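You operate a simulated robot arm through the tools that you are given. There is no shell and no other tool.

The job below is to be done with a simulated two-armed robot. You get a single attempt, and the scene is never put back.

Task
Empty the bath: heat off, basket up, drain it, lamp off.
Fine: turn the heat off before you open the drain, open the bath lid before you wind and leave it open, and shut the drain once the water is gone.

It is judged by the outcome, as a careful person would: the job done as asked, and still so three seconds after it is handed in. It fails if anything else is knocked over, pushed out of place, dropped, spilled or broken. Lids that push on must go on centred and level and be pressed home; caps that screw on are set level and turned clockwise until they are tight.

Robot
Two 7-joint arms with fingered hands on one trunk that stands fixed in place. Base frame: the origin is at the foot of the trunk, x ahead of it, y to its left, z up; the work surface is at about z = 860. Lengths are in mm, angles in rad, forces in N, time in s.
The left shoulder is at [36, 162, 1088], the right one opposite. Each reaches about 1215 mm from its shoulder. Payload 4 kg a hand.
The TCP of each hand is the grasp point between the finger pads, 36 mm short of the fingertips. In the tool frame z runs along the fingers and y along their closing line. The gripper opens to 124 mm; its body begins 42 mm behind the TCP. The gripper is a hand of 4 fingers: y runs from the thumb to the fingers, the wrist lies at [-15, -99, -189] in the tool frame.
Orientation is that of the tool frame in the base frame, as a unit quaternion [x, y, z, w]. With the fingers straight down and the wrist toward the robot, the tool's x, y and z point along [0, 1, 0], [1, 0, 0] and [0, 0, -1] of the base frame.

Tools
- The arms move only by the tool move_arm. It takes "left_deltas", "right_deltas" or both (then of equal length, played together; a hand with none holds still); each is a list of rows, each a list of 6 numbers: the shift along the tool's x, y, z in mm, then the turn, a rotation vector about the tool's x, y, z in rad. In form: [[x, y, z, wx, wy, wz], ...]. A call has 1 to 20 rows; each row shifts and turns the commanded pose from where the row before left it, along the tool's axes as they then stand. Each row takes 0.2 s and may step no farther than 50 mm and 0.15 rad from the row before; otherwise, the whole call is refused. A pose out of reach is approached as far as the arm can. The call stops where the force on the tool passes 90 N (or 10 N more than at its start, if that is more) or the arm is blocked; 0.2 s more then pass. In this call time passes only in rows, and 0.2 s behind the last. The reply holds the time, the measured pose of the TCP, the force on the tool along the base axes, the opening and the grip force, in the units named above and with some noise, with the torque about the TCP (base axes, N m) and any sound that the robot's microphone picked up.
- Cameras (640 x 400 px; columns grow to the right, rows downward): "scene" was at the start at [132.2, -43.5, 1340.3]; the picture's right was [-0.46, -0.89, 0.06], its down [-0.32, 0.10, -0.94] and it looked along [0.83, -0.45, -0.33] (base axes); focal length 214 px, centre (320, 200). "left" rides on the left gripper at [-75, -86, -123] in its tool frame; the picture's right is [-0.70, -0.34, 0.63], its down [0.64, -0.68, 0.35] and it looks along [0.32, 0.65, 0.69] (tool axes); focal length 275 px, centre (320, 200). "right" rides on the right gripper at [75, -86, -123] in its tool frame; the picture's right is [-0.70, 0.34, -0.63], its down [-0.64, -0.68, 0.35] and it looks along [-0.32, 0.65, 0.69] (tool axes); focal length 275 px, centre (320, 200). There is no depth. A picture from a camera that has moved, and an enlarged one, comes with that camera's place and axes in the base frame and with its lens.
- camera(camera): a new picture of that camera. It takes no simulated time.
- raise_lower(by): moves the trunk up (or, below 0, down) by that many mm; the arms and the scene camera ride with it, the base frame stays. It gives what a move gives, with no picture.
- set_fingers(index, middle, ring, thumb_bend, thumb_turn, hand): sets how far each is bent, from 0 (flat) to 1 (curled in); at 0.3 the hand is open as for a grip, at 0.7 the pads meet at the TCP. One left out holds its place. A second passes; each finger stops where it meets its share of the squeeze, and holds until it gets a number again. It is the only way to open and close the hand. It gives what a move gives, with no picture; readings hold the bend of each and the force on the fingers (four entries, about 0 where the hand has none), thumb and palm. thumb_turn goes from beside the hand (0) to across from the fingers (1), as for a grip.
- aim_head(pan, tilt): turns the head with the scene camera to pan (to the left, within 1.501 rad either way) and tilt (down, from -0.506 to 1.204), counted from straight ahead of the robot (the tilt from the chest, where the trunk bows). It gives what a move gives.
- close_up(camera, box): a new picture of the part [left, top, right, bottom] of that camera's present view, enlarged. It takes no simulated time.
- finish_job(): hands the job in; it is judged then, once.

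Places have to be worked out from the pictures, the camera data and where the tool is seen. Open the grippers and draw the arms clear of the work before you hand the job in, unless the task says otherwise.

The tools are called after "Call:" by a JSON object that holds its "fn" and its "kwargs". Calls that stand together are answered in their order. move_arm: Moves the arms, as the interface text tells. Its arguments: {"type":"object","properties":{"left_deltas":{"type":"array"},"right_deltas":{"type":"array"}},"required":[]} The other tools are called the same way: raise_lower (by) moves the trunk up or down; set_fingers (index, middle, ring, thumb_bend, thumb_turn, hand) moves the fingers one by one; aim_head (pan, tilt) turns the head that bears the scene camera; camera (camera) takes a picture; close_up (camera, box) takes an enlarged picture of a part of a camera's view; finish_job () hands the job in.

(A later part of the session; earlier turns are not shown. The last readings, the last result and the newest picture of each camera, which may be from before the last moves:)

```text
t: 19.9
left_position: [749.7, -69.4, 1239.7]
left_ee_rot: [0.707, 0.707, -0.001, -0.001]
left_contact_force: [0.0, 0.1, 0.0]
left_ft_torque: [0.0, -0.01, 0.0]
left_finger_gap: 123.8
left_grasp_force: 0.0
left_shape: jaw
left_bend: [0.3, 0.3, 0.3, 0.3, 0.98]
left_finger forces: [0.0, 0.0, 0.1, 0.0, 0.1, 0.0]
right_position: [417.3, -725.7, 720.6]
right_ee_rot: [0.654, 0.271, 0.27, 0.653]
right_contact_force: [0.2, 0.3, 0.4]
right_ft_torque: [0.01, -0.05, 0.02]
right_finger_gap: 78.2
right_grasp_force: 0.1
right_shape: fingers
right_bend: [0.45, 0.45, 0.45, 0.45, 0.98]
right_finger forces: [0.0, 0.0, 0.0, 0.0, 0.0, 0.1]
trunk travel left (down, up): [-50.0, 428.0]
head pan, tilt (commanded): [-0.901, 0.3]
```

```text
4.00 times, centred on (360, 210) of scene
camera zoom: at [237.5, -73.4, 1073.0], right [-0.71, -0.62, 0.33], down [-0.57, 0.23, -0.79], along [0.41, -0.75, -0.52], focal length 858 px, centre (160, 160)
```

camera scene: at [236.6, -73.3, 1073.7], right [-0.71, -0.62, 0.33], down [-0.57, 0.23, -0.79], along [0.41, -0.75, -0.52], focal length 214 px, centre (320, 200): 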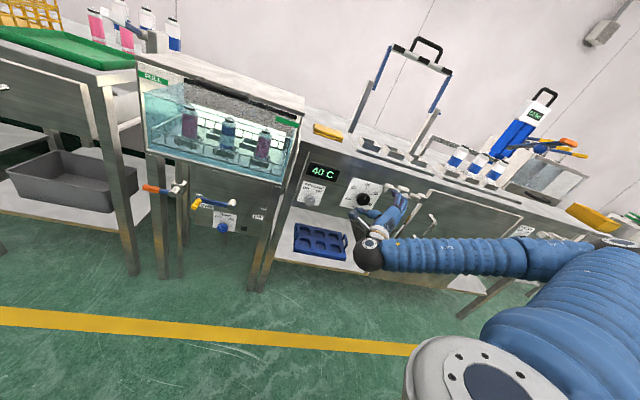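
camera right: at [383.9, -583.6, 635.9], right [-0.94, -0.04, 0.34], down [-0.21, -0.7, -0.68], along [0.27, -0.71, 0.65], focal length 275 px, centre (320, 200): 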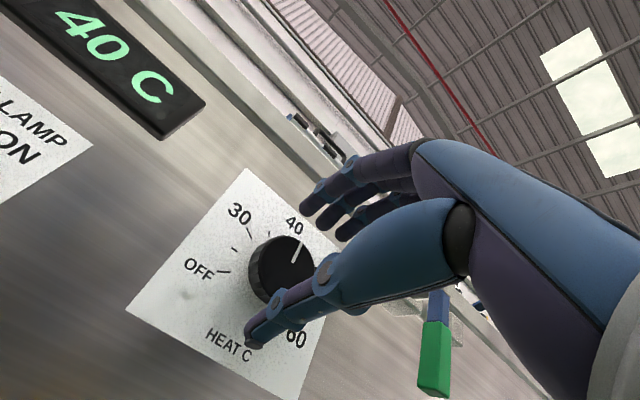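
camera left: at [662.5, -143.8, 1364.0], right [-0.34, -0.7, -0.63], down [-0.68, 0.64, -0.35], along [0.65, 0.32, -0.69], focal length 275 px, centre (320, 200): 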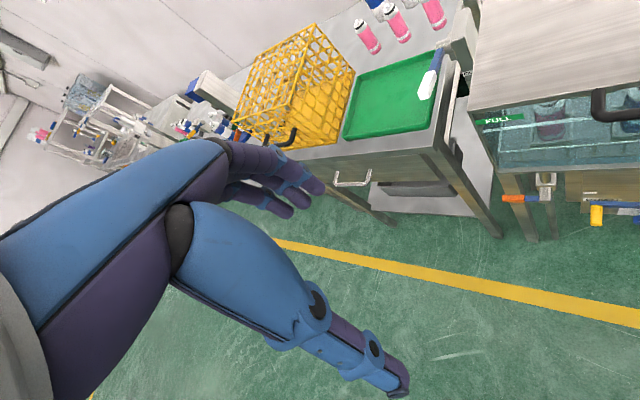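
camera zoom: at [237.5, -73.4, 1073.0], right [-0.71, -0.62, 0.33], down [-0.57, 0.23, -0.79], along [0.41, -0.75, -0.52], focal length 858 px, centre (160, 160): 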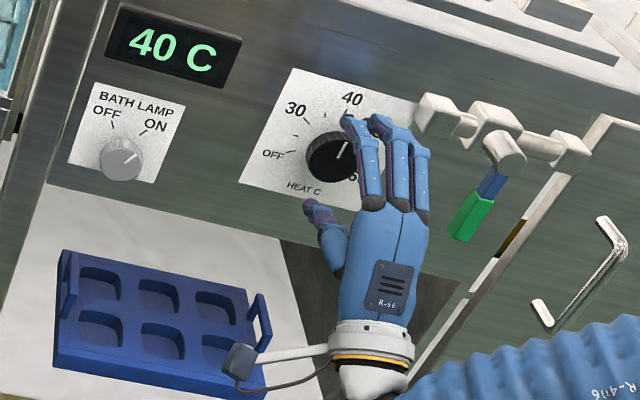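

Thumb and index straddle the knob (index/thumb appear to be the pair on the grasp axis). I open middle and ring a bit so they stay clear, and advance 26 mm in small steps.

Call:
{"fn": "set_fingers", "kwargs": {"hand": "right", "middle": 0.3, "ring": 0.3}}

Call:
{"fn": "move_arm", "kwargs": {"right_deltas": [[0, 0, 8, 0, 0, 0], [0, 2, 8, 0, 0, 0], [0, 1, 5, 0, 0, 0], [0, 0, 5, 0, 0, 0]]}}

Call:
{"fn": "camera", "kwargs": {"camera": "right"}}

Call:
{"fn": "close_up", "kwargs": {"camera": "scene", "box": [320, 170, 400, 230]}}

```text
t: 20.9
left_position: [749.1, -68.0, 1241.0]
left_ee_rot: [0.707, 0.708, 0.0, 0.0]
left_contact_force: [0.2, 0.0, -0.4]
left_ft_torque: [0.01, -0.04, 0.01]
left_finger_gap: 123.8
left_grasp_force: 0.1
left_shape: jaw
left_bend: [0.3, 0.3, 0.3, 0.3, 0.98]
left_finger forces: [0.0, 0.0, 0.1, 0.0, 0.0, 0.0]
right_position: [417.2, -725.4, 721.2]
right_ee_rot: [0.654, 0.272, 0.269, 0.652]
right_contact_force: [-0.4, 0.0, 0.0]
right_ft_torque: [0.0, 0.01, 0.01]
right_finger_gap: 77.8
right_grasp_force: 0.1
right_shape: fingers
right_bend: [0.45, 0.3, 0.3, 0.45, 0.98]
right_finger forces: [0.0, 0.1, 0.0, 0.0, 0.1, 0.0]
trunk travel left (down, up): [-50.0, 428.0]
head pan, tilt (commanded): [-0.901, 0.3]
```

```text
t: 21.9
left_position: [750.0, -70.6, 1241.1]
left_ee_rot: [0.707, 0.707, 0.0, 0.0]
left_contact_force: [-1.1, 0.4, -0.2]
left_ft_torque: [-0.01, 0.02, 0.03]
left_finger_gap: 123.5
left_grasp_force: 0.0
left_shape: jaw
left_bend: [0.3, 0.3, 0.3, 0.3, 0.98]
left_finger forces: [0.0, 0.0, 0.0, 0.0, 0.0, 0.1]
right_position: [435.7, -744.8, 725.1]
right_ee_rot: [0.654, 0.271, 0.269, 0.653]
right_contact_force: [0.3, -0.2, -0.2]
right_ft_torque: [-0.03, 0.01, 0.01]
right_finger_gap: 78.1
right_grasp_force: 0.2
right_shape: fingers
right_bend: [0.45, 0.3, 0.3, 0.45, 0.98]
right_finger forces: [0.0, 0.0, 0.1, 0.0, 0.1, 0.0]
trunk travel left (down, up): [-50.0, 428.0]
head pan, tilt (commanded): [-0.901, 0.3]
```

```text
taken
camera right: at [402.1, -601.9, 639.3], right [-0.94, -0.04, 0.34], down [-0.21, -0.7, -0.68], along [0.27, -0.71, 0.65], focal length 275 px, centre (320, 200)
```

right: 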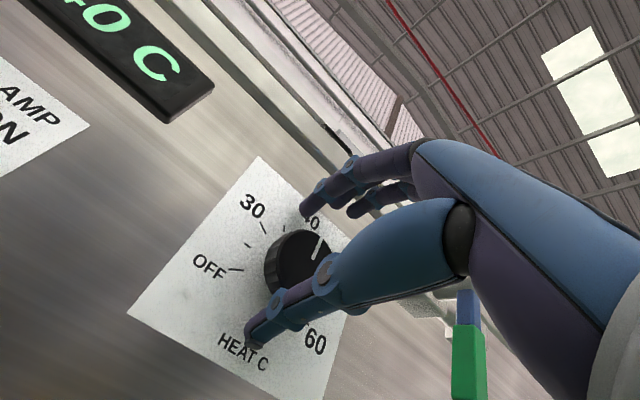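

```text
6.67 times, centred on (360, 200) of scene
camera zoom: at [237.4, -73.4, 1073.1], right [-0.71, -0.62, 0.33], down [-0.57, 0.23, -0.79], along [0.41, -0.75, -0.52], focal length 1430 px, centre (53, 200)
```

zoom: 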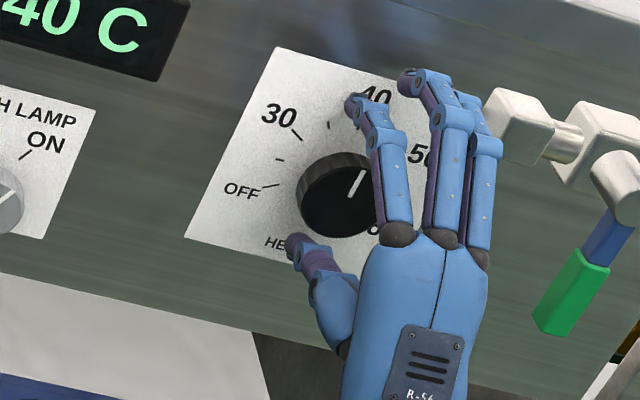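

Thumb and index straddle the knob nicely. I advance 5 mm more and close index and thumb on it.

Call:
{"fn": "move_arm", "kwargs": {"right_deltas": [[0, 0, 3, 0, 0, 0], [0, 0, 3, 0, 0, 0]]}}

Call:
{"fn": "set_fingers", "kwargs": {"hand": "right", "index": 0.65, "thumb_bend": 0.65}}

Call:
{"fn": "camera", "kwargs": {"camera": "right"}}

Call:
{"fn": "close_up", "kwargs": {"camera": "scene", "box": [320, 170, 400, 230]}}

```text
t: 22.5
left_position: [748.7, -68.6, 1243.2]
left_ee_rot: [0.707, 0.707, 0.001, 0.0]
left_contact_force: [-0.1, -1.0, 0.1]
left_ft_torque: [0.0, 0.01, -0.01]
left_finger_gap: 123.6
left_grasp_force: 0.1
left_shape: jaw
left_bend: [0.3, 0.3, 0.3, 0.3, 0.98]
left_finger forces: [0.1, 0.0, 0.0, 0.1, 0.1, 0.1]
right_position: [438.7, -746.7, 724.5]
right_ee_rot: [0.655, 0.271, 0.269, 0.652]
right_contact_force: [-9.8, 10.4, -0.8]
right_ft_torque: [-0.47, -0.45, 0.18]
right_finger_gap: 77.3
right_grasp_force: 7.6
right_shape: fingers
right_bend: [0.45, 0.3, 0.3, 0.45, 0.98]
right_finger forces: [14.8, 0.1, 0.0, 0.0, 0.0, 0.0]
trunk travel left (down, up): [-50.0, 428.0]
head pan, tilt (commanded): [-0.901, 0.3]
```

```text
t: 23.5
left_position: [748.9, -67.0, 1239.5]
left_ee_rot: [0.707, 0.708, -0.001, -0.001]
left_contact_force: [-0.8, -0.4, 0.5]
left_ft_torque: [0.0, 0.0, 0.0]
left_finger_gap: 123.8
left_grasp_force: 0.1
left_shape: jaw
left_bend: [0.3, 0.3, 0.3, 0.3, 0.98]
left_finger forces: [0.0, 0.1, 0.0, 0.1, 0.0, 0.0]
right_position: [440.5, -746.1, 722.4]
right_ee_rot: [0.654, 0.272, 0.27, 0.652]
right_contact_force: [-12.0, 37.0, -23.1]
right_ft_torque: [0.56, 0.41, 0.65]
right_finger_gap: 41.4
right_grasp_force: 24.6
right_shape: fingers
right_bend: [0.62, 0.3, 0.3, 0.57, 0.91]
right_finger forces: [8.3, 0.1, 0.1, 0.0, 41.8, 0.0]
trunk travel left (down, up): [-50.0, 428.0]
head pan, tilt (commanded): [-0.901, 0.3]
```

```text
taken
camera right: at [407.1, -604.5, 638.9], right [-0.94, -0.05, 0.34], down [-0.21, -0.7, -0.68], along [0.27, -0.71, 0.65], focal length 275 px, centre (320, 200)
```

right: 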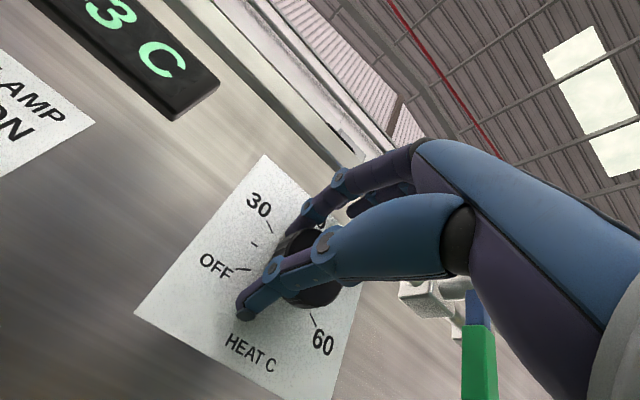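

```text
6.67 times, centred on (360, 200) of scene
camera zoom: at [237.8, -72.7, 1072.9], right [-0.71, -0.62, 0.33], down [-0.57, 0.23, -0.79], along [0.41, -0.75, -0.52], focal length 1430 px, centre (53, 200)
```

zoom: 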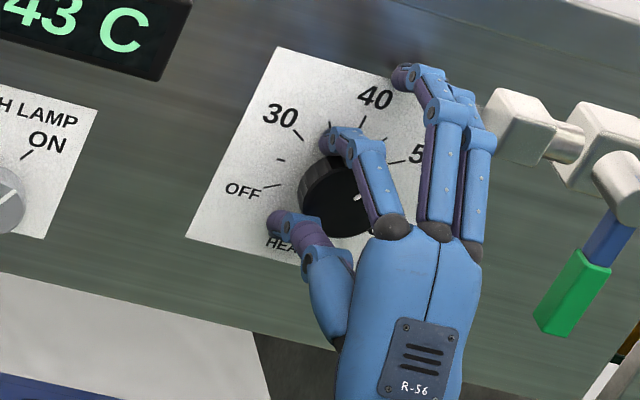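

The hand holds the knob (the squeeze nudged the reading to 43). I turn it counter-clockwise in small steps about the knob axis.

Call:
{"fn": "move_arm", "kwargs": {"right_deltas": [[0, 0, 0, 0, 0, -0.12], [0, 0, 0, 0, 0, -0.12], [0, 0, 0, 0, 0, -0.12], [0, 0, 0, 0, 0, -0.12]]}}

Call:
{"fn": "camera", "kwargs": {"camera": "right"}}

Call:
{"fn": "close_up", "kwargs": {"camera": "scene", "box": [310, 160, 410, 235]}}

```text
t: 24.5
left_position: [749.7, -69.1, 1241.4]
left_ee_rot: [0.707, 0.707, -0.001, -0.001]
left_contact_force: [0.0, 0.5, -0.5]
left_ft_torque: [-0.03, -0.02, 0.0]
left_finger_gap: 124.1
left_grasp_force: 0.0
left_shape: jaw
left_bend: [0.3, 0.3, 0.3, 0.3, 0.98]
left_finger forces: [0.0, 0.0, 0.0, 0.1, 0.1, 0.0]
right_position: [440.4, -748.5, 723.6]
right_ee_rot: [0.571, 0.42, 0.106, 0.697]
right_contact_force: [-15.8, 34.0, -27.6]
right_ft_torque: [0.74, 0.5, 0.43]
right_finger_gap: 41.5
right_grasp_force: 28.6
right_shape: fingers
right_bend: [0.62, 0.3, 0.3, 0.57, 0.88]
right_finger forces: [13.4, 0.0, 0.0, 0.0, 43.5, 0.0]
trunk travel left (down, up): [-50.0, 428.0]
head pan, tilt (commanded): [-0.901, 0.3]
```

```text
taken
camera right: at [372.1, -639.5, 613.5], right [-0.77, 0.12, 0.63], down [-0.39, -0.87, -0.3], along [0.51, -0.48, 0.72], focal length 275 px, centre (320, 200)
```

right: 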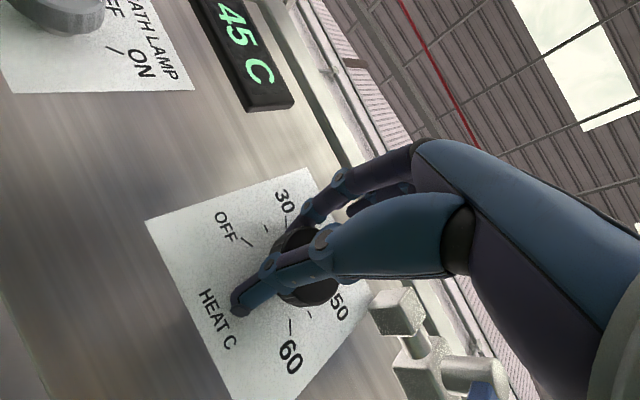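

```text
5.33 times, centred on (360, 198) of scene
camera zoom: at [237.8, -73.5, 1072.8], right [-0.71, -0.62, 0.33], down [-0.57, 0.23, -0.79], along [0.41, -0.75, -0.52], focal length 1144 px, centre (107, 213)
```

zoom: 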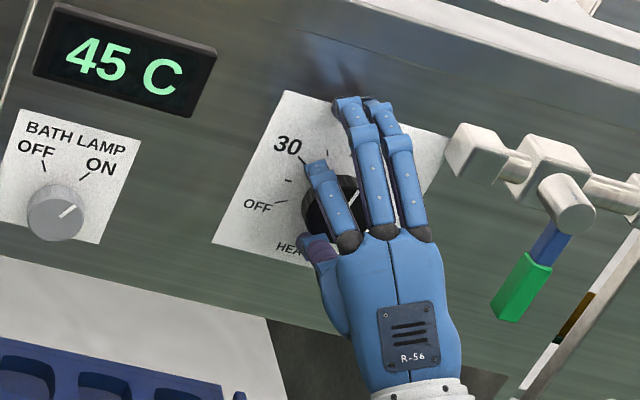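

The display rose to 45 C, so the knob may have slipped or turned the wrong way. I zoom in on the knob to see its pointer.

Call:
{"fn": "close_up", "kwargs": {"camera": "right", "box": [220, 180, 380, 320]}}

Call:
{"fn": "close_up", "kwargs": {"camera": "scene", "box": [350, 180, 390, 210]}}

```text
2.86 times, centred on (300, 250) of right
camera zoom: at [372.1, -639.5, 613.5], right [-0.77, 0.12, 0.63], down [-0.39, -0.87, -0.3], along [0.51, -0.48, 0.72], focal length 786 px, centre (377, 57)
```

zoom: 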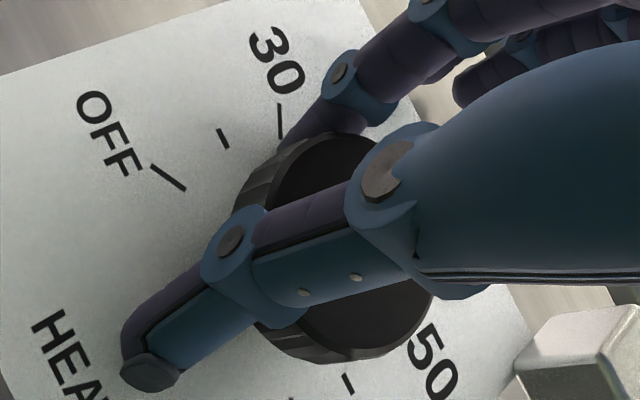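

```text
13.33 times, centred on (370, 195) of scene
camera zoom: at [237.8, -73.5, 1072.8], right [-0.71, -0.62, 0.33], down [-0.57, 0.23, -0.79], along [0.41, -0.75, -0.52], focal length 2860 px, centre (-347, 267)
```

zoom: 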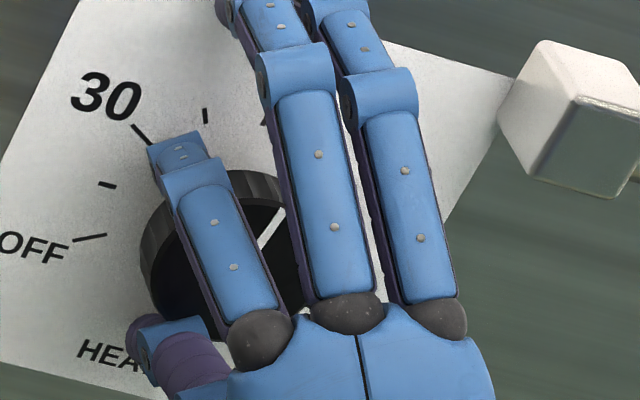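

The thumb meets the knob left of its centre, so the pinch is skewed and slipped clockwise. I release, roll back to upright, and will regrip about 11 mm further right so thumb and index oppose each other through the knob's centre.

Call:
{"fn": "set_fingers", "kwargs": {"hand": "right", "index": 0.42, "thumb_bend": 0.42, "thumb_turn": 1.0}}

Call:
{"fn": "move_arm", "kwargs": {"right_deltas": [[0, 0, -6, 0, 0, 0.12], [0, 0, 0, 0, 0, 0.12], [0, 0, 0, 0, 0, 0.12], [0, 0, 0, 0, 0, 0.12]]}}

Call:
{"fn": "camera", "kwargs": {"camera": "right"}}

Call:
{"fn": "close_up", "kwargs": {"camera": "scene", "box": [320, 170, 400, 230]}}

```text
t: 25.5
left_position: [748.9, -69.8, 1241.3]
left_ee_rot: [0.707, 0.707, 0.0, -0.001]
left_contact_force: [0.2, -0.2, 0.0]
left_ft_torque: [-0.01, 0.03, -0.01]
left_finger_gap: 123.8
left_grasp_force: 0.1
left_shape: jaw
left_bend: [0.3, 0.3, 0.3, 0.3, 0.98]
left_finger forces: [0.0, 0.0, 0.0, 0.0, 0.1, 0.0]
right_position: [440.0, -746.6, 724.4]
right_ee_rot: [0.571, 0.419, 0.107, 0.698]
right_contact_force: [-13.6, 6.7, -1.8]
right_ft_torque: [-0.21, -0.4, 0.26]
right_finger_gap: 79.8
right_grasp_force: 7.0
right_shape: fingers
right_bend: [0.44, 0.3, 0.3, 0.42, 0.99]
right_finger forces: [14.3, 0.0, 0.1, 0.1, 0.0, 0.0]
trunk travel left (down, up): [-50.0, 428.0]
head pan, tilt (commanded): [-0.901, 0.3]
```

```text
t: 26.5
left_position: [749.7, -69.3, 1241.4]
left_ee_rot: [0.707, 0.707, 0.0, 0.0]
left_contact_force: [0.0, 0.1, 0.0]
left_ft_torque: [-0.01, -0.01, 0.0]
left_finger_gap: 123.6
left_grasp_force: 0.2
left_shape: jaw
left_bend: [0.3, 0.3, 0.3, 0.3, 0.98]
left_finger forces: [0.1, 0.0, 0.0, 0.0, 0.1, 0.0]
right_position: [435.2, -743.7, 722.9]
right_ee_rot: [0.654, 0.271, 0.27, 0.653]
right_contact_force: [0.2, -0.1, 0.4]
right_ft_torque: [0.03, 0.02, -0.05]
right_finger_gap: 86.6
right_grasp_force: 0.1
right_shape: fingers
right_bend: [0.42, 0.3, 0.3, 0.42, 0.99]
right_finger forces: [0.0, 0.0, 0.1, 0.0, 0.0, 0.1]
trunk travel left (down, up): [-50.0, 428.0]
head pan, tilt (commanded): [-0.901, 0.3]
```

```text
taken
camera right: at [402.1, -602.3, 639.6], right [-0.94, -0.04, 0.34], down [-0.21, -0.7, -0.68], along [0.27, -0.71, 0.65], focal length 275 px, centre (320, 200)
```

right: 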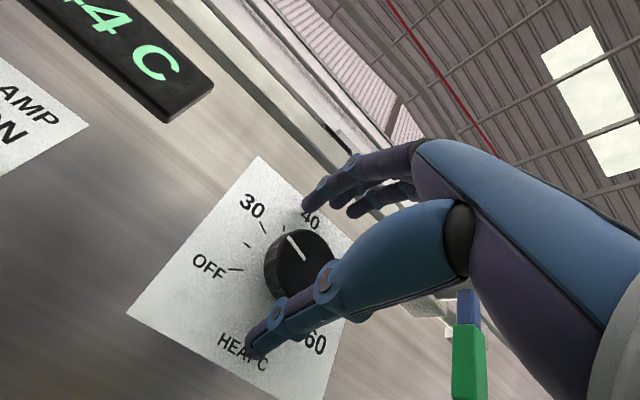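

```text
6.67 times, centred on (360, 200) of scene
camera zoom: at [237.5, -73.5, 1073.0], right [-0.71, -0.62, 0.33], down [-0.57, 0.23, -0.79], along [0.41, -0.75, -0.52], focal length 1430 px, centre (53, 200)
```

zoom: 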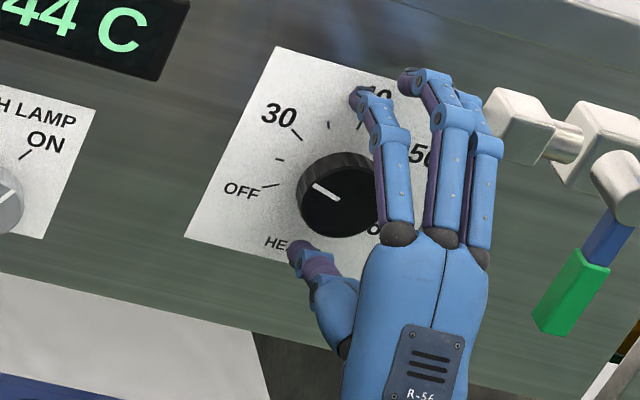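

The knob did turn: the pointer is now a bit below 30, and the falling display is the lagging water temperature. I shift 10 mm right, go in, and regrip for the rest of the turn.

Call:
{"fn": "move_arm", "kwargs": {"right_deltas": [[-10, 0, 0, 0, 0, 0], [0, 0, 4, 0, 0, 0]]}}

Call:
{"fn": "set_fingers", "kwargs": {"hand": "right", "index": 0.62, "thumb_bend": 0.6}}

Call:
{"fn": "camera", "kwargs": {"camera": "right"}}

Call:
{"fn": "close_up", "kwargs": {"camera": "scene", "box": [330, 170, 390, 215]}}

```text
t: 27.1
left_position: [750.2, -70.1, 1240.4]
left_ee_rot: [0.707, 0.707, 0.0, 0.0]
left_contact_force: [0.0, 0.0, 0.6]
left_ft_torque: [-0.01, 0.01, -0.04]
left_finger_gap: 123.7
left_grasp_force: 0.0
left_shape: jaw
left_bend: [0.3, 0.3, 0.3, 0.3, 0.98]
left_finger forces: [0.0, 0.0, 0.1, 0.0, 0.0, 0.0]
right_position: [430.9, -754.5, 723.1]
right_ee_rot: [0.654, 0.272, 0.27, 0.652]
right_contact_force: [0.3, 0.1, 0.2]
right_ft_torque: [0.02, -0.01, 0.01]
right_finger_gap: 86.6
right_grasp_force: 0.1
right_shape: fingers
right_bend: [0.42, 0.3, 0.3, 0.42, 0.99]
right_finger forces: [0.0, 0.0, 0.0, 0.0, 0.0, 0.1]
trunk travel left (down, up): [-50.0, 428.0]
head pan, tilt (commanded): [-0.901, 0.3]
```

```text
t: 28.1
left_position: [749.7, -68.9, 1240.9]
left_ee_rot: [0.706, 0.708, -0.001, 0.0]
left_contact_force: [-0.2, -0.5, 0.6]
left_ft_torque: [0.04, 0.03, 0.01]
left_finger_gap: 123.9
left_grasp_force: 0.0
left_shape: jaw
left_bend: [0.3, 0.3, 0.3, 0.3, 0.98]
left_finger forces: [0.1, 0.0, 0.0, 0.0, 0.0, 0.0]
right_position: [431.0, -754.2, 721.5]
right_ee_rot: [0.655, 0.272, 0.269, 0.652]
right_contact_force: [-11.0, 7.1, -16.9]
right_ft_torque: [0.26, 0.45, -0.03]
right_finger_gap: 52.1
right_grasp_force: 12.9
right_shape: fingers
right_bend: [0.59, 0.3, 0.3, 0.54, 1.0]
right_finger forces: [3.0, 0.0, 0.0, 0.1, 23.2, 0.1]
trunk travel left (down, up): [-50.0, 428.0]
head pan, tilt (commanded): [-0.901, 0.3]
```

```text
taken
camera right: at [397.9, -611.9, 638.2], right [-0.94, -0.04, 0.34], down [-0.22, -0.7, -0.68], along [0.27, -0.71, 0.65], focal length 275 px, centre (320, 200)
```

right: 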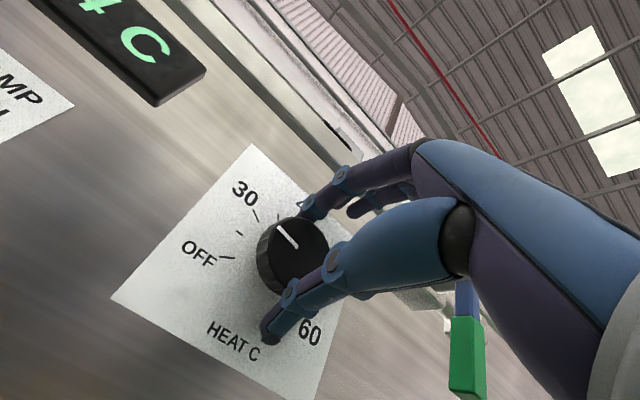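

```text
8.89 times, centred on (360, 192) of scene
camera zoom: at [237.5, -74.0, 1072.9], right [-0.71, -0.62, 0.33], down [-0.57, 0.23, -0.79], along [0.41, -0.75, -0.52], focal length 1906 px, centre (-36, 267)
```

zoom: 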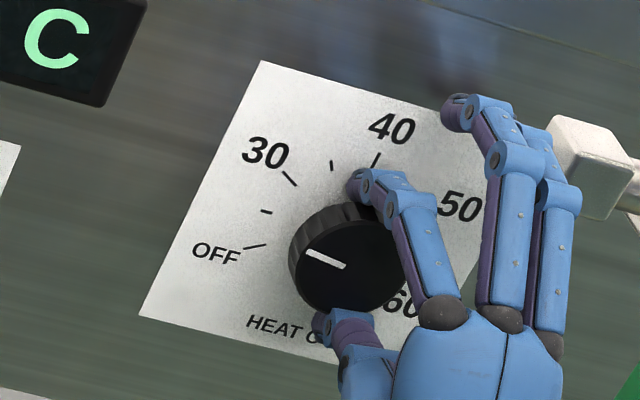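

The pinch is now better centred, with the pointer still visible at about -75°. I squeeze a little more and turn counter-clockwise about the knob's centre.

Call:
{"fn": "set_fingers", "kwargs": {"hand": "right", "index": 0.7, "thumb_bend": 0.62}}

Call:
{"fn": "move_arm", "kwargs": {"right_deltas": [[0, 1.2, 0, 0, 0, -0.12], [0, 1.2, 0, 0, 0, -0.12], [0, 1.2, 0, 0, 0, -0.12], [0, 1.2, 0, 0, 0, -0.12]]}}

Call:
{"fn": "camera", "kwargs": {"camera": "right"}}

Call:
{"fn": "close_up", "kwargs": {"camera": "scene", "box": [330, 170, 390, 215]}}

```text
t: 29.1
left_position: [749.8, -69.2, 1240.8]
left_ee_rot: [0.707, 0.707, 0.0, 0.0]
left_contact_force: [-0.4, 0.6, -1.2]
left_ft_torque: [0.01, 0.0, 0.02]
left_finger_gap: 123.5
left_grasp_force: 0.1
left_shape: jaw
left_bend: [0.3, 0.3, 0.3, 0.3, 0.98]
left_finger forces: [0.0, 0.0, 0.1, 0.1, 0.1, 0.0]
right_position: [432.1, -753.5, 721.9]
right_ee_rot: [0.654, 0.271, 0.269, 0.653]
right_contact_force: [-11.8, 8.9, -13.0]
right_ft_torque: [0.24, 0.39, -0.02]
right_finger_gap: 50.8
right_grasp_force: 18.3
right_shape: fingers
right_bend: [0.61, 0.3, 0.3, 0.53, 1.0]
right_finger forces: [10.7, 0.0, 0.1, 0.0, 26.5, 0.0]
trunk travel left (down, up): [-50.0, 428.0]
head pan, tilt (commanded): [-0.901, 0.3]
```

```text
t: 30.1
left_position: [750.0, -68.5, 1240.6]
left_ee_rot: [0.707, 0.708, 0.0, 0.0]
left_contact_force: [-0.4, 0.2, -0.5]
left_ft_torque: [0.01, 0.04, 0.0]
left_finger_gap: 123.8
left_grasp_force: 0.0
left_shape: jaw
left_bend: [0.3, 0.3, 0.3, 0.3, 0.98]
left_finger forces: [0.0, 0.0, 0.0, 0.0, 0.0, 0.0]
right_position: [431.4, -754.0, 726.3]
right_ee_rot: [0.571, 0.419, 0.105, 0.698]
right_contact_force: [-10.3, 5.7, -11.9]
right_ft_torque: [0.18, 0.39, -0.17]
right_finger_gap: 50.8
right_grasp_force: 17.5
right_shape: fingers
right_bend: [0.61, 0.3, 0.3, 0.54, 1.0]
right_finger forces: [9.8, 0.0, 0.0, 0.0, 24.9, 0.0]
trunk travel left (down, up): [-50.0, 428.0]
head pan, tilt (commanded): [-0.901, 0.3]
```

```text
taken
camera right: at [364.2, -645.2, 618.1], right [-0.77, 0.12, 0.62], down [-0.39, -0.87, -0.3], along [0.51, -0.48, 0.72], focal length 275 px, centre (320, 200)
```

right: 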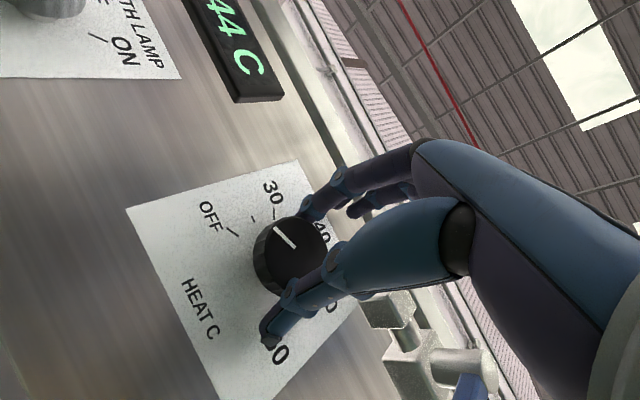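

```text
8.89 times, centred on (360, 192) of scene
camera zoom: at [237.4, -73.8, 1073.0], right [-0.71, -0.62, 0.33], down [-0.57, 0.23, -0.79], along [0.41, -0.75, -0.52], focal length 1906 px, centre (-36, 267)
```

zoom: 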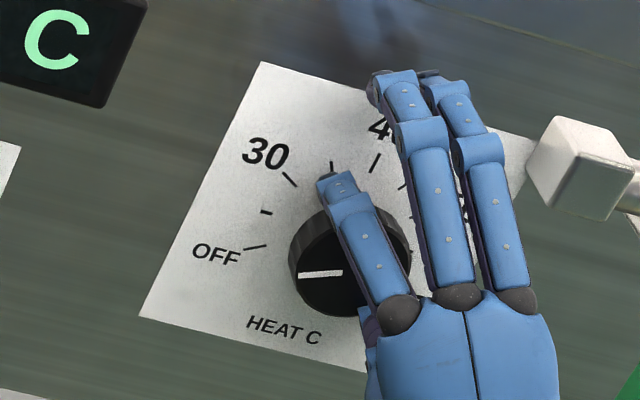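

The pointer moved to about -108°, and OFF is at -120°. I continue 2 more steps.

Call:
{"fn": "move_arm", "kwargs": {"right_deltas": [[0, 1.2, 0, 0, 0, -0.12], [0, 1.2, 0, 0, 0, -0.12]]}}

Call:
{"fn": "close_up", "kwargs": {"camera": "right", "box": [150, 130, 390, 280]}}

Call:
{"fn": "close_up", "kwargs": {"camera": "scene", "box": [330, 170, 390, 215]}}

```text
t: 30.7
left_position: [749.3, -69.4, 1240.3]
left_ee_rot: [0.707, 0.707, 0.0, 0.001]
left_contact_force: [-0.3, -0.3, 0.1]
left_ft_torque: [-0.01, 0.02, 0.0]
left_finger_gap: 123.5
left_grasp_force: 0.0
left_shape: jaw
left_bend: [0.3, 0.3, 0.3, 0.3, 0.98]
left_finger forces: [0.2, 0.1, 0.0, 0.1, 0.0, 0.0]
right_position: [431.4, -752.2, 729.5]
right_ee_rot: [0.517, 0.486, 0.022, 0.705]
right_contact_force: [-13.0, 4.6, -12.8]
right_ft_torque: [0.33, 0.22, -0.29]
right_finger_gap: 50.6
right_grasp_force: 18.3
right_shape: fingers
right_bend: [0.61, 0.3, 0.3, 0.54, 1.0]
right_finger forces: [11.6, 0.0, 0.1, 0.1, 25.9, 0.0]
trunk travel left (down, up): [-50.0, 428.0]
head pan, tilt (commanded): [-0.901, 0.3]
```

```text
2.67 times, centred on (270, 205) of right
camera zoom: at [345.5, -663.6, 617.1], right [-0.66, 0.24, 0.72], down [-0.42, -0.9, -0.09], along [0.63, -0.36, 0.69], focal length 734 px, centre (453, 187)
```

zoom: 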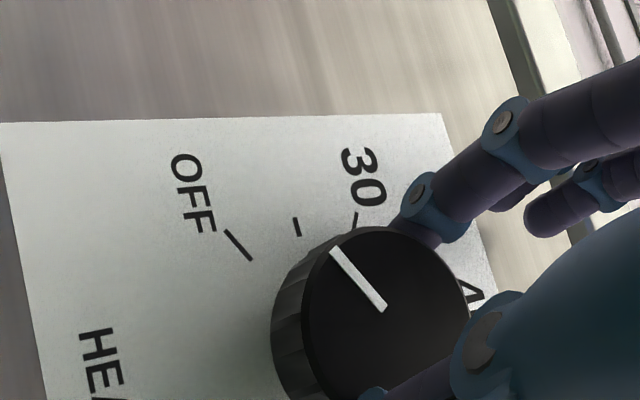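

```text
8.89 times, centred on (360, 192) of scene
camera zoom: at [237.3, -73.8, 1073.1], right [-0.71, -0.62, 0.33], down [-0.57, 0.23, -0.79], along [0.41, -0.75, -0.52], focal length 1906 px, centre (-36, 267)
```

zoom: 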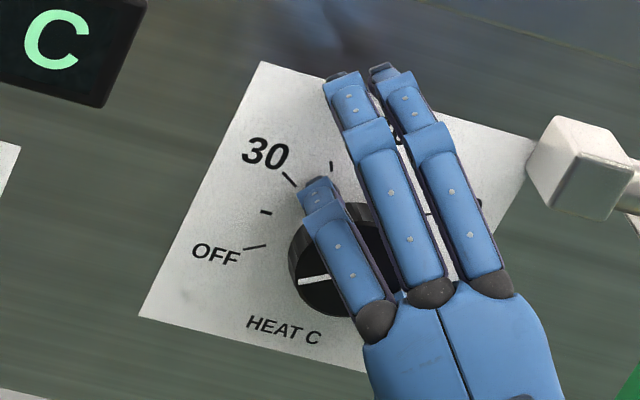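

The pointer is now parallel to the OFF tick (about -118°). I nudge it a touch more to seat it, then release gently.

Call:
{"fn": "move_arm", "kwargs": {"right_deltas": [[0, 0.5, 0, 0, 0, -0.05]]}}

Call:
{"fn": "close_up", "kwargs": {"camera": "right", "box": [150, 130, 390, 280]}}

```text
t: 31.1
left_position: [749.3, -70.2, 1240.0]
left_ee_rot: [0.707, 0.707, 0.0, 0.001]
left_contact_force: [-0.5, -0.5, -0.5]
left_ft_torque: [0.01, 0.0, -0.03]
left_finger_gap: 124.0
left_grasp_force: 0.0
left_shape: jaw
left_bend: [0.3, 0.3, 0.3, 0.3, 0.98]
left_finger forces: [0.0, 0.0, 0.1, 0.0, 0.0, 0.0]
right_position: [433.2, -752.5, 729.4]
right_ee_rot: [0.504, 0.498, 0.004, 0.706]
right_contact_force: [-11.4, 3.9, -13.5]
right_ft_torque: [0.42, 0.17, -0.32]
right_finger_gap: 50.7
right_grasp_force: 18.9
right_shape: fingers
right_bend: [0.61, 0.3, 0.3, 0.54, 0.99]
right_finger forces: [11.6, 0.1, 0.0, 0.0, 26.1, 0.0]
trunk travel left (down, up): [-50.0, 428.0]
head pan, tilt (commanded): [-0.901, 0.3]
```

```text
2.67 times, centred on (270, 205) of right
camera zoom: at [341.5, -667.5, 617.7], right [-0.63, 0.26, 0.73], down [-0.42, -0.91, -0.04], along [0.65, -0.33, 0.68], focal length 734 px, centre (453, 187)
```

zoom: 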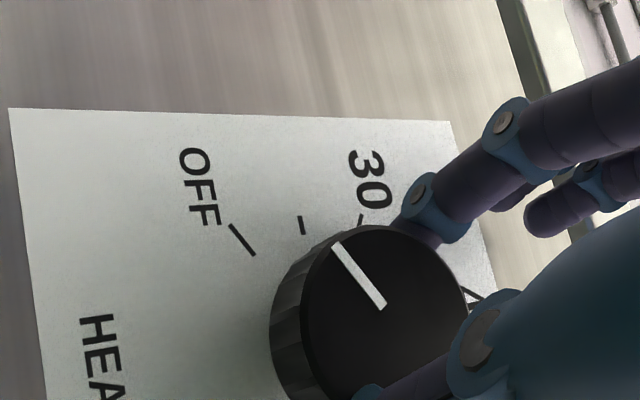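

The pointer is aligned with OFF. I release the fingers and check that it stays.

Call:
{"fn": "set_fingers", "kwargs": {"hand": "right", "index": 0.4, "thumb_bend": 0.4}}

Call:
{"fn": "close_up", "kwargs": {"camera": "right", "box": [150, 130, 390, 280]}}

Call:
{"fn": "close_up", "kwargs": {"camera": "scene", "box": [330, 170, 390, 215]}}

```text
t: 32.1
left_position: [749.0, -68.2, 1240.5]
left_ee_rot: [0.707, 0.707, 0.0, -0.001]
left_contact_force: [-0.3, -0.2, -0.6]
left_ft_torque: [-0.01, 0.02, 0.0]
left_finger_gap: 123.8
left_grasp_force: 0.1
left_shape: jaw
left_bend: [0.3, 0.3, 0.3, 0.3, 0.98]
left_finger forces: [0.1, 0.0, 0.0, 0.0, 0.0, 0.0]
right_position: [433.1, -751.6, 730.8]
right_ee_rot: [0.504, 0.497, 0.005, 0.706]
right_contact_force: [-0.6, 0.1, -1.2]
right_ft_torque: [0.01, 0.03, 0.0]
right_finger_gap: 92.9
right_grasp_force: 0.1
right_shape: fingers
right_bend: [0.4, 0.3, 0.3, 0.4, 0.99]
right_finger forces: [0.1, 0.1, 0.1, 0.1, 0.0, 0.0]
trunk travel left (down, up): [-50.0, 428.0]
head pan, tilt (commanded): [-0.901, 0.3]
```

```text
2.67 times, centred on (270, 205) of right
camera zoom: at [342.0, -667.1, 618.4], right [-0.63, 0.26, 0.73], down [-0.42, -0.91, -0.04], along [0.65, -0.33, 0.68], focal length 734 px, centre (453, 187)
```

zoom: 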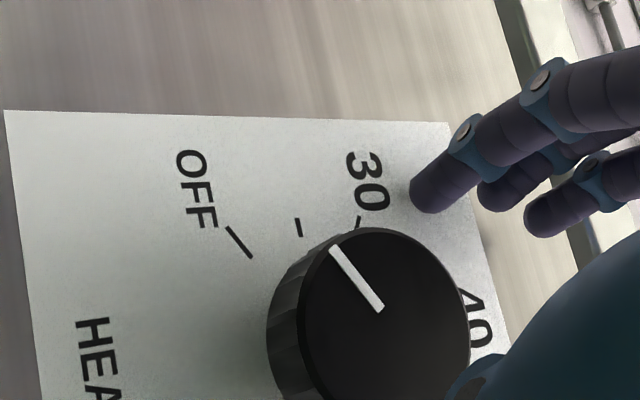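

```text
8.89 times, centred on (360, 192) of scene
camera zoom: at [237.4, -73.3, 1073.1], right [-0.71, -0.62, 0.33], down [-0.57, 0.23, -0.79], along [0.41, -0.75, -0.52], focal length 1906 px, centre (-36, 267)
```

zoom: 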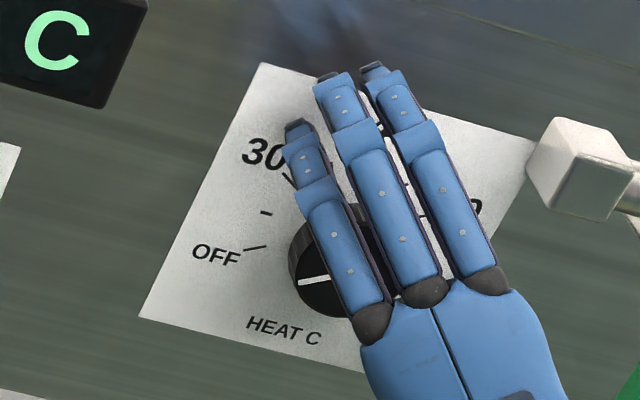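

Heat is at OFF and stays there. The lamp knob is next to it, so I back off, roll upright and move across in front of the lamp knob.

Call:
{"fn": "move_arm", "kwargs": {"right_deltas": [[0, 0, -20, 0, 0, 0], [0, 0, -20, 0, 0, 0.13], [0, 0, 0, 0, 0, 0.13], [0, 0, 0, 0, 0, 0.13], [0, 0, 0, 0, 0, 0.13], [0, 0, 0, 0, 0, 0.13], [0, 0, 0, 0, 0, 0.12], [40, -13, 0, 0, 0, 0], [40, -13, 0, 0, 0, 0], [40, -13, 0, 0, 0, 0], [40, -13, 0, 0, 0, 0], [20, -6, 0, 0, 0, 0]]}}

Call:
{"fn": "camera", "kwargs": {"camera": "right"}}

Call:
{"fn": "close_up", "kwargs": {"camera": "scene", "box": [280, 160, 400, 235]}}

```text
t: 34.7
left_position: [749.3, -67.8, 1240.9]
left_ee_rot: [0.707, 0.707, -0.001, 0.0]
left_contact_force: [-0.5, -0.1, -0.5]
left_ft_torque: [0.01, -0.02, -0.02]
left_finger_gap: 123.6
left_grasp_force: 0.1
left_shape: jaw
left_bend: [0.3, 0.3, 0.3, 0.3, 0.98]
left_finger forces: [0.0, 0.0, 0.1, 0.0, 0.1, 0.0]
right_position: [532.7, -596.7, 672.5]
right_ee_rot: [0.654, 0.271, 0.269, 0.653]
right_contact_force: [-0.2, -0.5, 0.2]
right_ft_torque: [-0.01, 0.03, 0.0]
right_finger_gap: 93.1
right_grasp_force: 0.0
right_shape: fingers
right_bend: [0.4, 0.3, 0.3, 0.4, 0.99]
right_finger forces: [0.1, 0.0, 0.0, 0.0, 0.1, 0.0]
trunk travel left (down, up): [-50.0, 428.0]
head pan, tilt (commanded): [-0.901, 0.3]
```

```text
taken
camera right: at [499.3, -454.5, 588.2], right [-0.94, -0.04, 0.34], down [-0.22, -0.7, -0.68], along [0.27, -0.71, 0.65], focal length 275 px, centre (320, 200)
```

right: 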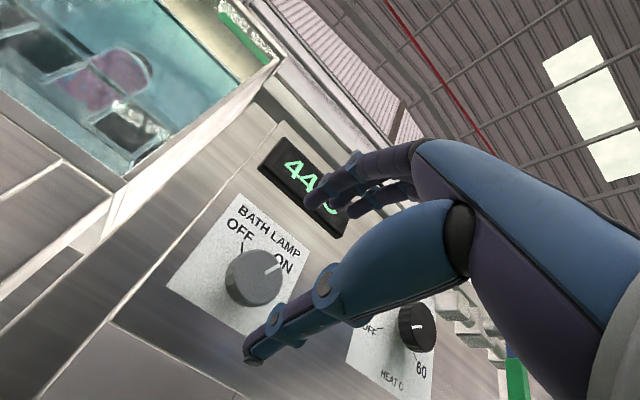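

```text
5.33 times, centred on (340, 198) of scene
camera zoom: at [237.4, -73.5, 1073.1], right [-0.71, -0.62, 0.33], down [-0.57, 0.23, -0.79], along [0.41, -0.75, -0.52], focal length 1144 px, centre (213, 213)
```

zoom: 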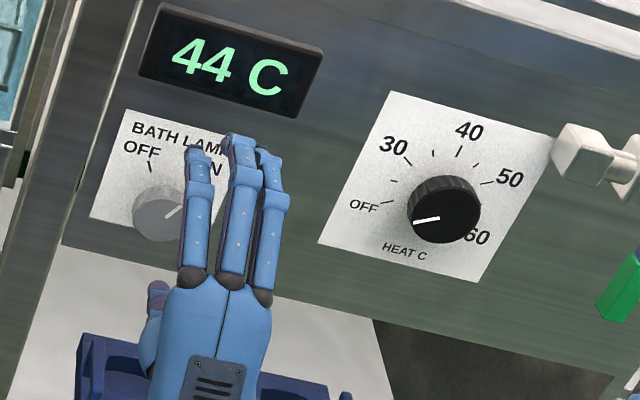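

Heat pointer is clearly at OFF. The lamp knob lies at about u=321 along the front, z≈664; I align (8 mm down) and advance to gripping depth.

Call:
{"fn": "set_fingers", "kwargs": {"hand": "right", "index": 0.48, "thumb_bend": 0.48}}

Call:
{"fn": "move_arm", "kwargs": {"right_deltas": [[1, -8, 0, 0, 0, 0], [0, 0, 12, 0, 0, 0], [0, 0, 12, 0, 0, 0]]}}

Call:
{"fn": "camera", "kwargs": {"camera": "right"}}

Call:
{"fn": "close_up", "kwargs": {"camera": "scene", "box": [290, 170, 370, 225]}}

```text
t: 35.7
left_position: [748.9, -69.0, 1240.7]
left_ee_rot: [0.707, 0.707, 0.0, 0.001]
left_contact_force: [0.3, 0.2, -0.2]
left_ft_torque: [0.02, -0.04, 0.04]
left_finger_gap: 124.0
left_grasp_force: 0.1
left_shape: jaw
left_bend: [0.3, 0.3, 0.3, 0.3, 0.98]
left_finger forces: [0.0, 0.1, 0.0, 0.0, 0.0, 0.0]
right_position: [532.7, -596.1, 673.1]
right_ee_rot: [0.654, 0.271, 0.27, 0.653]
right_contact_force: [1.0, 0.5, 0.4]
right_ft_torque: [0.03, -0.01, -0.01]
right_finger_gap: 68.6
right_grasp_force: 0.0
right_shape: fingers
right_bend: [0.48, 0.3, 0.3, 0.48, 1.0]
right_finger forces: [0.0, 0.0, 0.0, 0.0, 0.1, 0.0]
trunk travel left (down, up): [-50.0, 428.0]
head pan, tilt (commanded): [-0.901, 0.3]
```

```text
t: 36.5
left_position: [749.7, -69.0, 1241.2]
left_ee_rot: [0.708, 0.707, -0.001, 0.0]
left_contact_force: [-0.3, -0.6, 0.3]
left_ft_torque: [-0.01, 0.0, 0.0]
left_finger_gap: 123.7
left_grasp_force: 0.0
left_shape: jaw
left_bend: [0.3, 0.3, 0.3, 0.3, 0.98]
left_finger forces: [0.0, 0.0, 0.0, 0.1, 0.0, 0.1]
right_position: [550.8, -613.3, 665.0]
right_ee_rot: [0.654, 0.272, 0.269, 0.653]
right_contact_force: [-0.2, -0.2, -0.1]
right_ft_torque: [0.0, 0.0, 0.0]
right_finger_gap: 68.6
right_grasp_force: 0.2
right_shape: fingers
right_bend: [0.48, 0.3, 0.3, 0.48, 1.0]
right_finger forces: [0.0, 0.0, 0.1, 0.0, 0.0, 0.0]
trunk travel left (down, up): [-50.0, 428.0]
head pan, tilt (commanded): [-0.901, 0.3]
```

```text
taken
camera right: at [516.3, -471.5, 580.6], right [-0.94, -0.04, 0.34], down [-0.22, -0.7, -0.68], along [0.27, -0.71, 0.65], focal length 275 px, centre (320, 200)
```

right: 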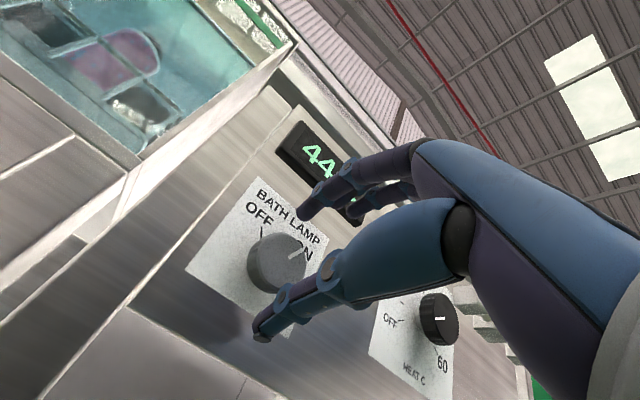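

```text
7.27 times, centred on (330, 198) of scene
camera zoom: at [237.5, -73.4, 1073.1], right [-0.71, -0.62, 0.33], down [-0.57, 0.23, -0.79], along [0.41, -0.75, -0.52], focal length 1560 px, centre (247, 218)
```

zoom: 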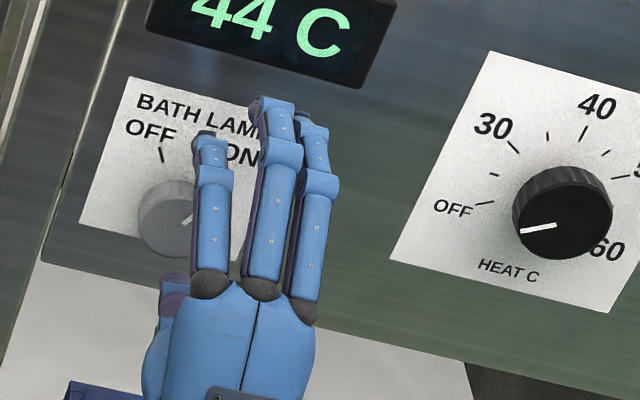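

Aligned within a few mm. I advance another 13 mm and pinch the lamp knob with index and thumb.

Call:
{"fn": "move_arm", "kwargs": {"right_deltas": [[0, 0, 7, 0, 0, 0], [0, 0, 6, 0, 0, 0]]}}

Call:
{"fn": "set_fingers", "kwargs": {"hand": "right", "index": 0.66, "thumb_bend": 0.62}}

Call:
{"fn": "camera", "kwargs": {"camera": "right"}}

Call:
{"fn": "close_up", "kwargs": {"camera": "scene", "box": [300, 175, 360, 220]}}

```text
t: 37.1
left_position: [749.5, -68.6, 1240.8]
left_ee_rot: [0.707, 0.707, 0.0, 0.0]
left_contact_force: [-0.4, -0.5, 0.6]
left_ft_torque: [0.01, 0.04, 0.0]
left_finger_gap: 123.7
left_grasp_force: 0.1
left_shape: jaw
left_bend: [0.3, 0.3, 0.3, 0.3, 0.98]
left_finger forces: [0.0, 0.1, 0.1, 0.1, 0.0, 0.0]
right_position: [558.8, -623.8, 664.4]
right_ee_rot: [0.654, 0.271, 0.269, 0.653]
right_contact_force: [-0.3, 0.4, 0.1]
right_ft_torque: [0.02, 0.02, -0.01]
right_finger_gap: 68.4
right_grasp_force: 0.0
right_shape: fingers
right_bend: [0.48, 0.3, 0.3, 0.48, 1.0]
right_finger forces: [0.0, 0.0, 0.1, 0.0, 0.0, 0.0]
trunk travel left (down, up): [-50.0, 428.0]
head pan, tilt (commanded): [-0.901, 0.3]
```

```text
t: 38.1
left_position: [750.7, -68.7, 1239.9]
left_ee_rot: [0.708, 0.707, 0.0, -0.002]
left_contact_force: [0.1, 0.5, 0.0]
left_ft_torque: [0.01, 0.02, 0.01]
left_finger_gap: 123.7
left_grasp_force: 0.1
left_shape: jaw
left_bend: [0.3, 0.3, 0.3, 0.3, 0.98]
left_finger forces: [0.0, 0.0, 0.1, 0.1, 0.0, 0.0]
right_position: [558.5, -622.1, 663.4]
right_ee_rot: [0.654, 0.272, 0.27, 0.652]
right_contact_force: [-4.6, 1.8, -10.1]
right_ft_torque: [0.14, 0.23, -0.02]
right_finger_gap: 40.1
right_grasp_force: 9.7
right_shape: fingers
right_bend: [0.62, 0.3, 0.3, 0.58, 1.0]
right_finger forces: [3.7, 0.1, 0.1, 0.0, 15.5, 0.1]
trunk travel left (down, up): [-50.0, 428.0]
head pan, tilt (commanded): [-0.901, 0.3]
```

```text
taken
camera right: at [525.5, -480.4, 579.5], right [-0.94, -0.04, 0.34], down [-0.22, -0.7, -0.68], along [0.27, -0.71, 0.65], focal length 275 px, centre (320, 200)
```

right: 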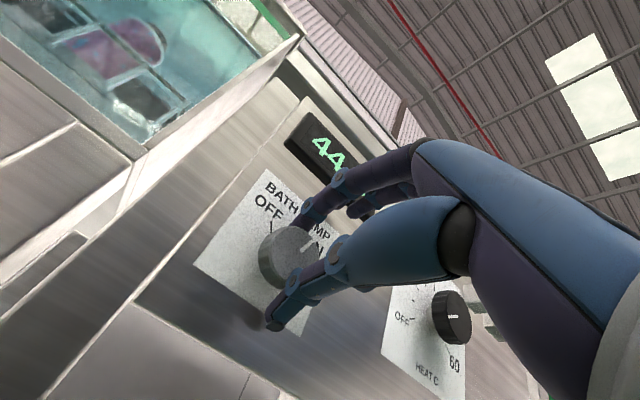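

```text
8.89 times, centred on (330, 198) of scene
camera zoom: at [237.7, -73.7, 1072.9], right [-0.71, -0.62, 0.33], down [-0.57, 0.23, -0.79], along [0.41, -0.75, -0.52], focal length 1906 px, centre (231, 222)
```

zoom: 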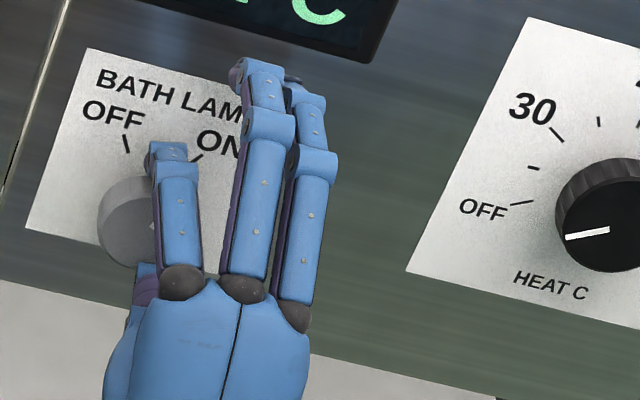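

The knob is pinched. I firm up the grip and turn counter-clockwise about 55°, then look.

Call:
{"fn": "set_fingers", "kwargs": {"hand": "right", "index": 0.72, "thumb_bend": 0.64}}

Call:
{"fn": "move_arm", "kwargs": {"right_deltas": [[0, 0.9, 0, 0, 0, -0.12], [0, 0.9, 0, 0, 0, -0.12], [0, 0.9, 0, 0, 0, -0.12], [0, 0.9, 0, 0, 0, -0.12], [0, 0.9, 0, 0, 0, -0.12], [0, 0.9, 0, 0, 0, -0.12]]}}

Call:
{"fn": "camera", "kwargs": {"camera": "right"}}

Call:
{"fn": "close_up", "kwargs": {"camera": "scene", "box": [250, 130, 370, 220]}}

```text
t: 39.1
left_position: [749.7, -68.9, 1240.9]
left_ee_rot: [0.707, 0.707, 0.0, 0.0]
left_contact_force: [-0.3, 0.5, -0.4]
left_ft_torque: [0.03, 0.03, -0.01]
left_finger_gap: 123.7
left_grasp_force: 0.0
left_shape: jaw
left_bend: [0.3, 0.3, 0.3, 0.3, 0.98]
left_finger forces: [0.1, 0.0, 0.0, 0.0, 0.0, 0.1]
right_position: [559.5, -621.3, 663.8]
right_ee_rot: [0.654, 0.271, 0.269, 0.653]
right_contact_force: [-3.6, -0.9, -7.2]
right_ft_torque: [0.08, 0.16, -0.07]
right_finger_gap: 39.4
right_grasp_force: 14.4
right_shape: fingers
right_bend: [0.63, 0.3, 0.3, 0.58, 1.0]
right_finger forces: [10.9, 0.0, 0.0, 0.0, 19.0, 0.0]
trunk travel left (down, up): [-50.0, 428.0]
head pan, tilt (commanded): [-0.901, 0.3]
```

```text
t: 40.5
left_position: [749.4, -68.6, 1240.6]
left_ee_rot: [0.706, 0.708, -0.001, -0.001]
left_contact_force: [-1.1, 0.4, -0.2]
left_ft_torque: [-0.01, 0.0, 0.0]
left_finger_gap: 123.7
left_grasp_force: 0.1
left_shape: jaw
left_bend: [0.3, 0.3, 0.3, 0.3, 0.98]
left_finger forces: [0.0, 0.0, 0.1, 0.0, 0.0, 0.0]
right_position: [560.3, -620.9, 668.9]
right_ee_rot: [0.516, 0.485, 0.021, 0.706]
right_contact_force: [2.4, 0.7, -4.4]
right_ft_torque: [-0.01, 0.05, 0.07]
right_finger_gap: 38.5
right_grasp_force: 12.9
right_shape: fingers
right_bend: [0.61, 0.3, 0.3, 0.59, 1.0]
right_finger forces: [12.2, 0.0, 0.0, 0.0, 13.2, 0.0]
trunk travel left (down, up): [-50.0, 428.0]
head pan, tilt (commanded): [-0.901, 0.3]
heard: click
```

```text
taken
camera right: at [473.1, -532.4, 557.1], right [-0.66, 0.24, 0.72], down [-0.42, -0.9, -0.08], along [0.63, -0.35, 0.69], focal length 275 px, centre (320, 200)
```

right: 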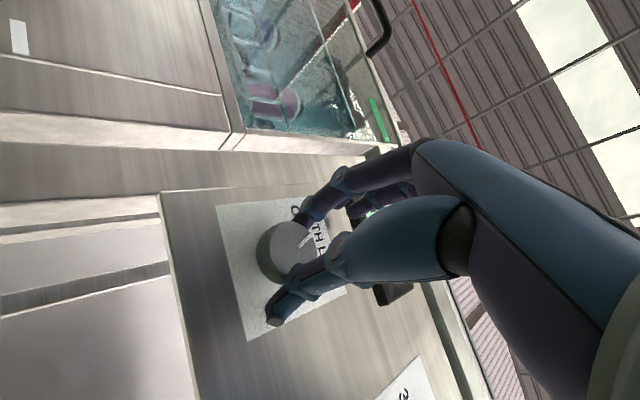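

```text
4.44 times, centred on (310, 175) of scene
camera zoom: at [237.7, -73.4, 1073.1], right [-0.71, -0.62, 0.33], down [-0.57, 0.23, -0.79], along [0.41, -0.75, -0.52], focal length 953 px, centre (364, 311)
```

zoom: 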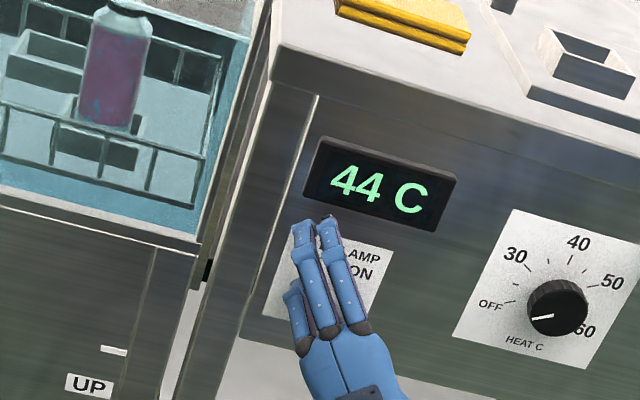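

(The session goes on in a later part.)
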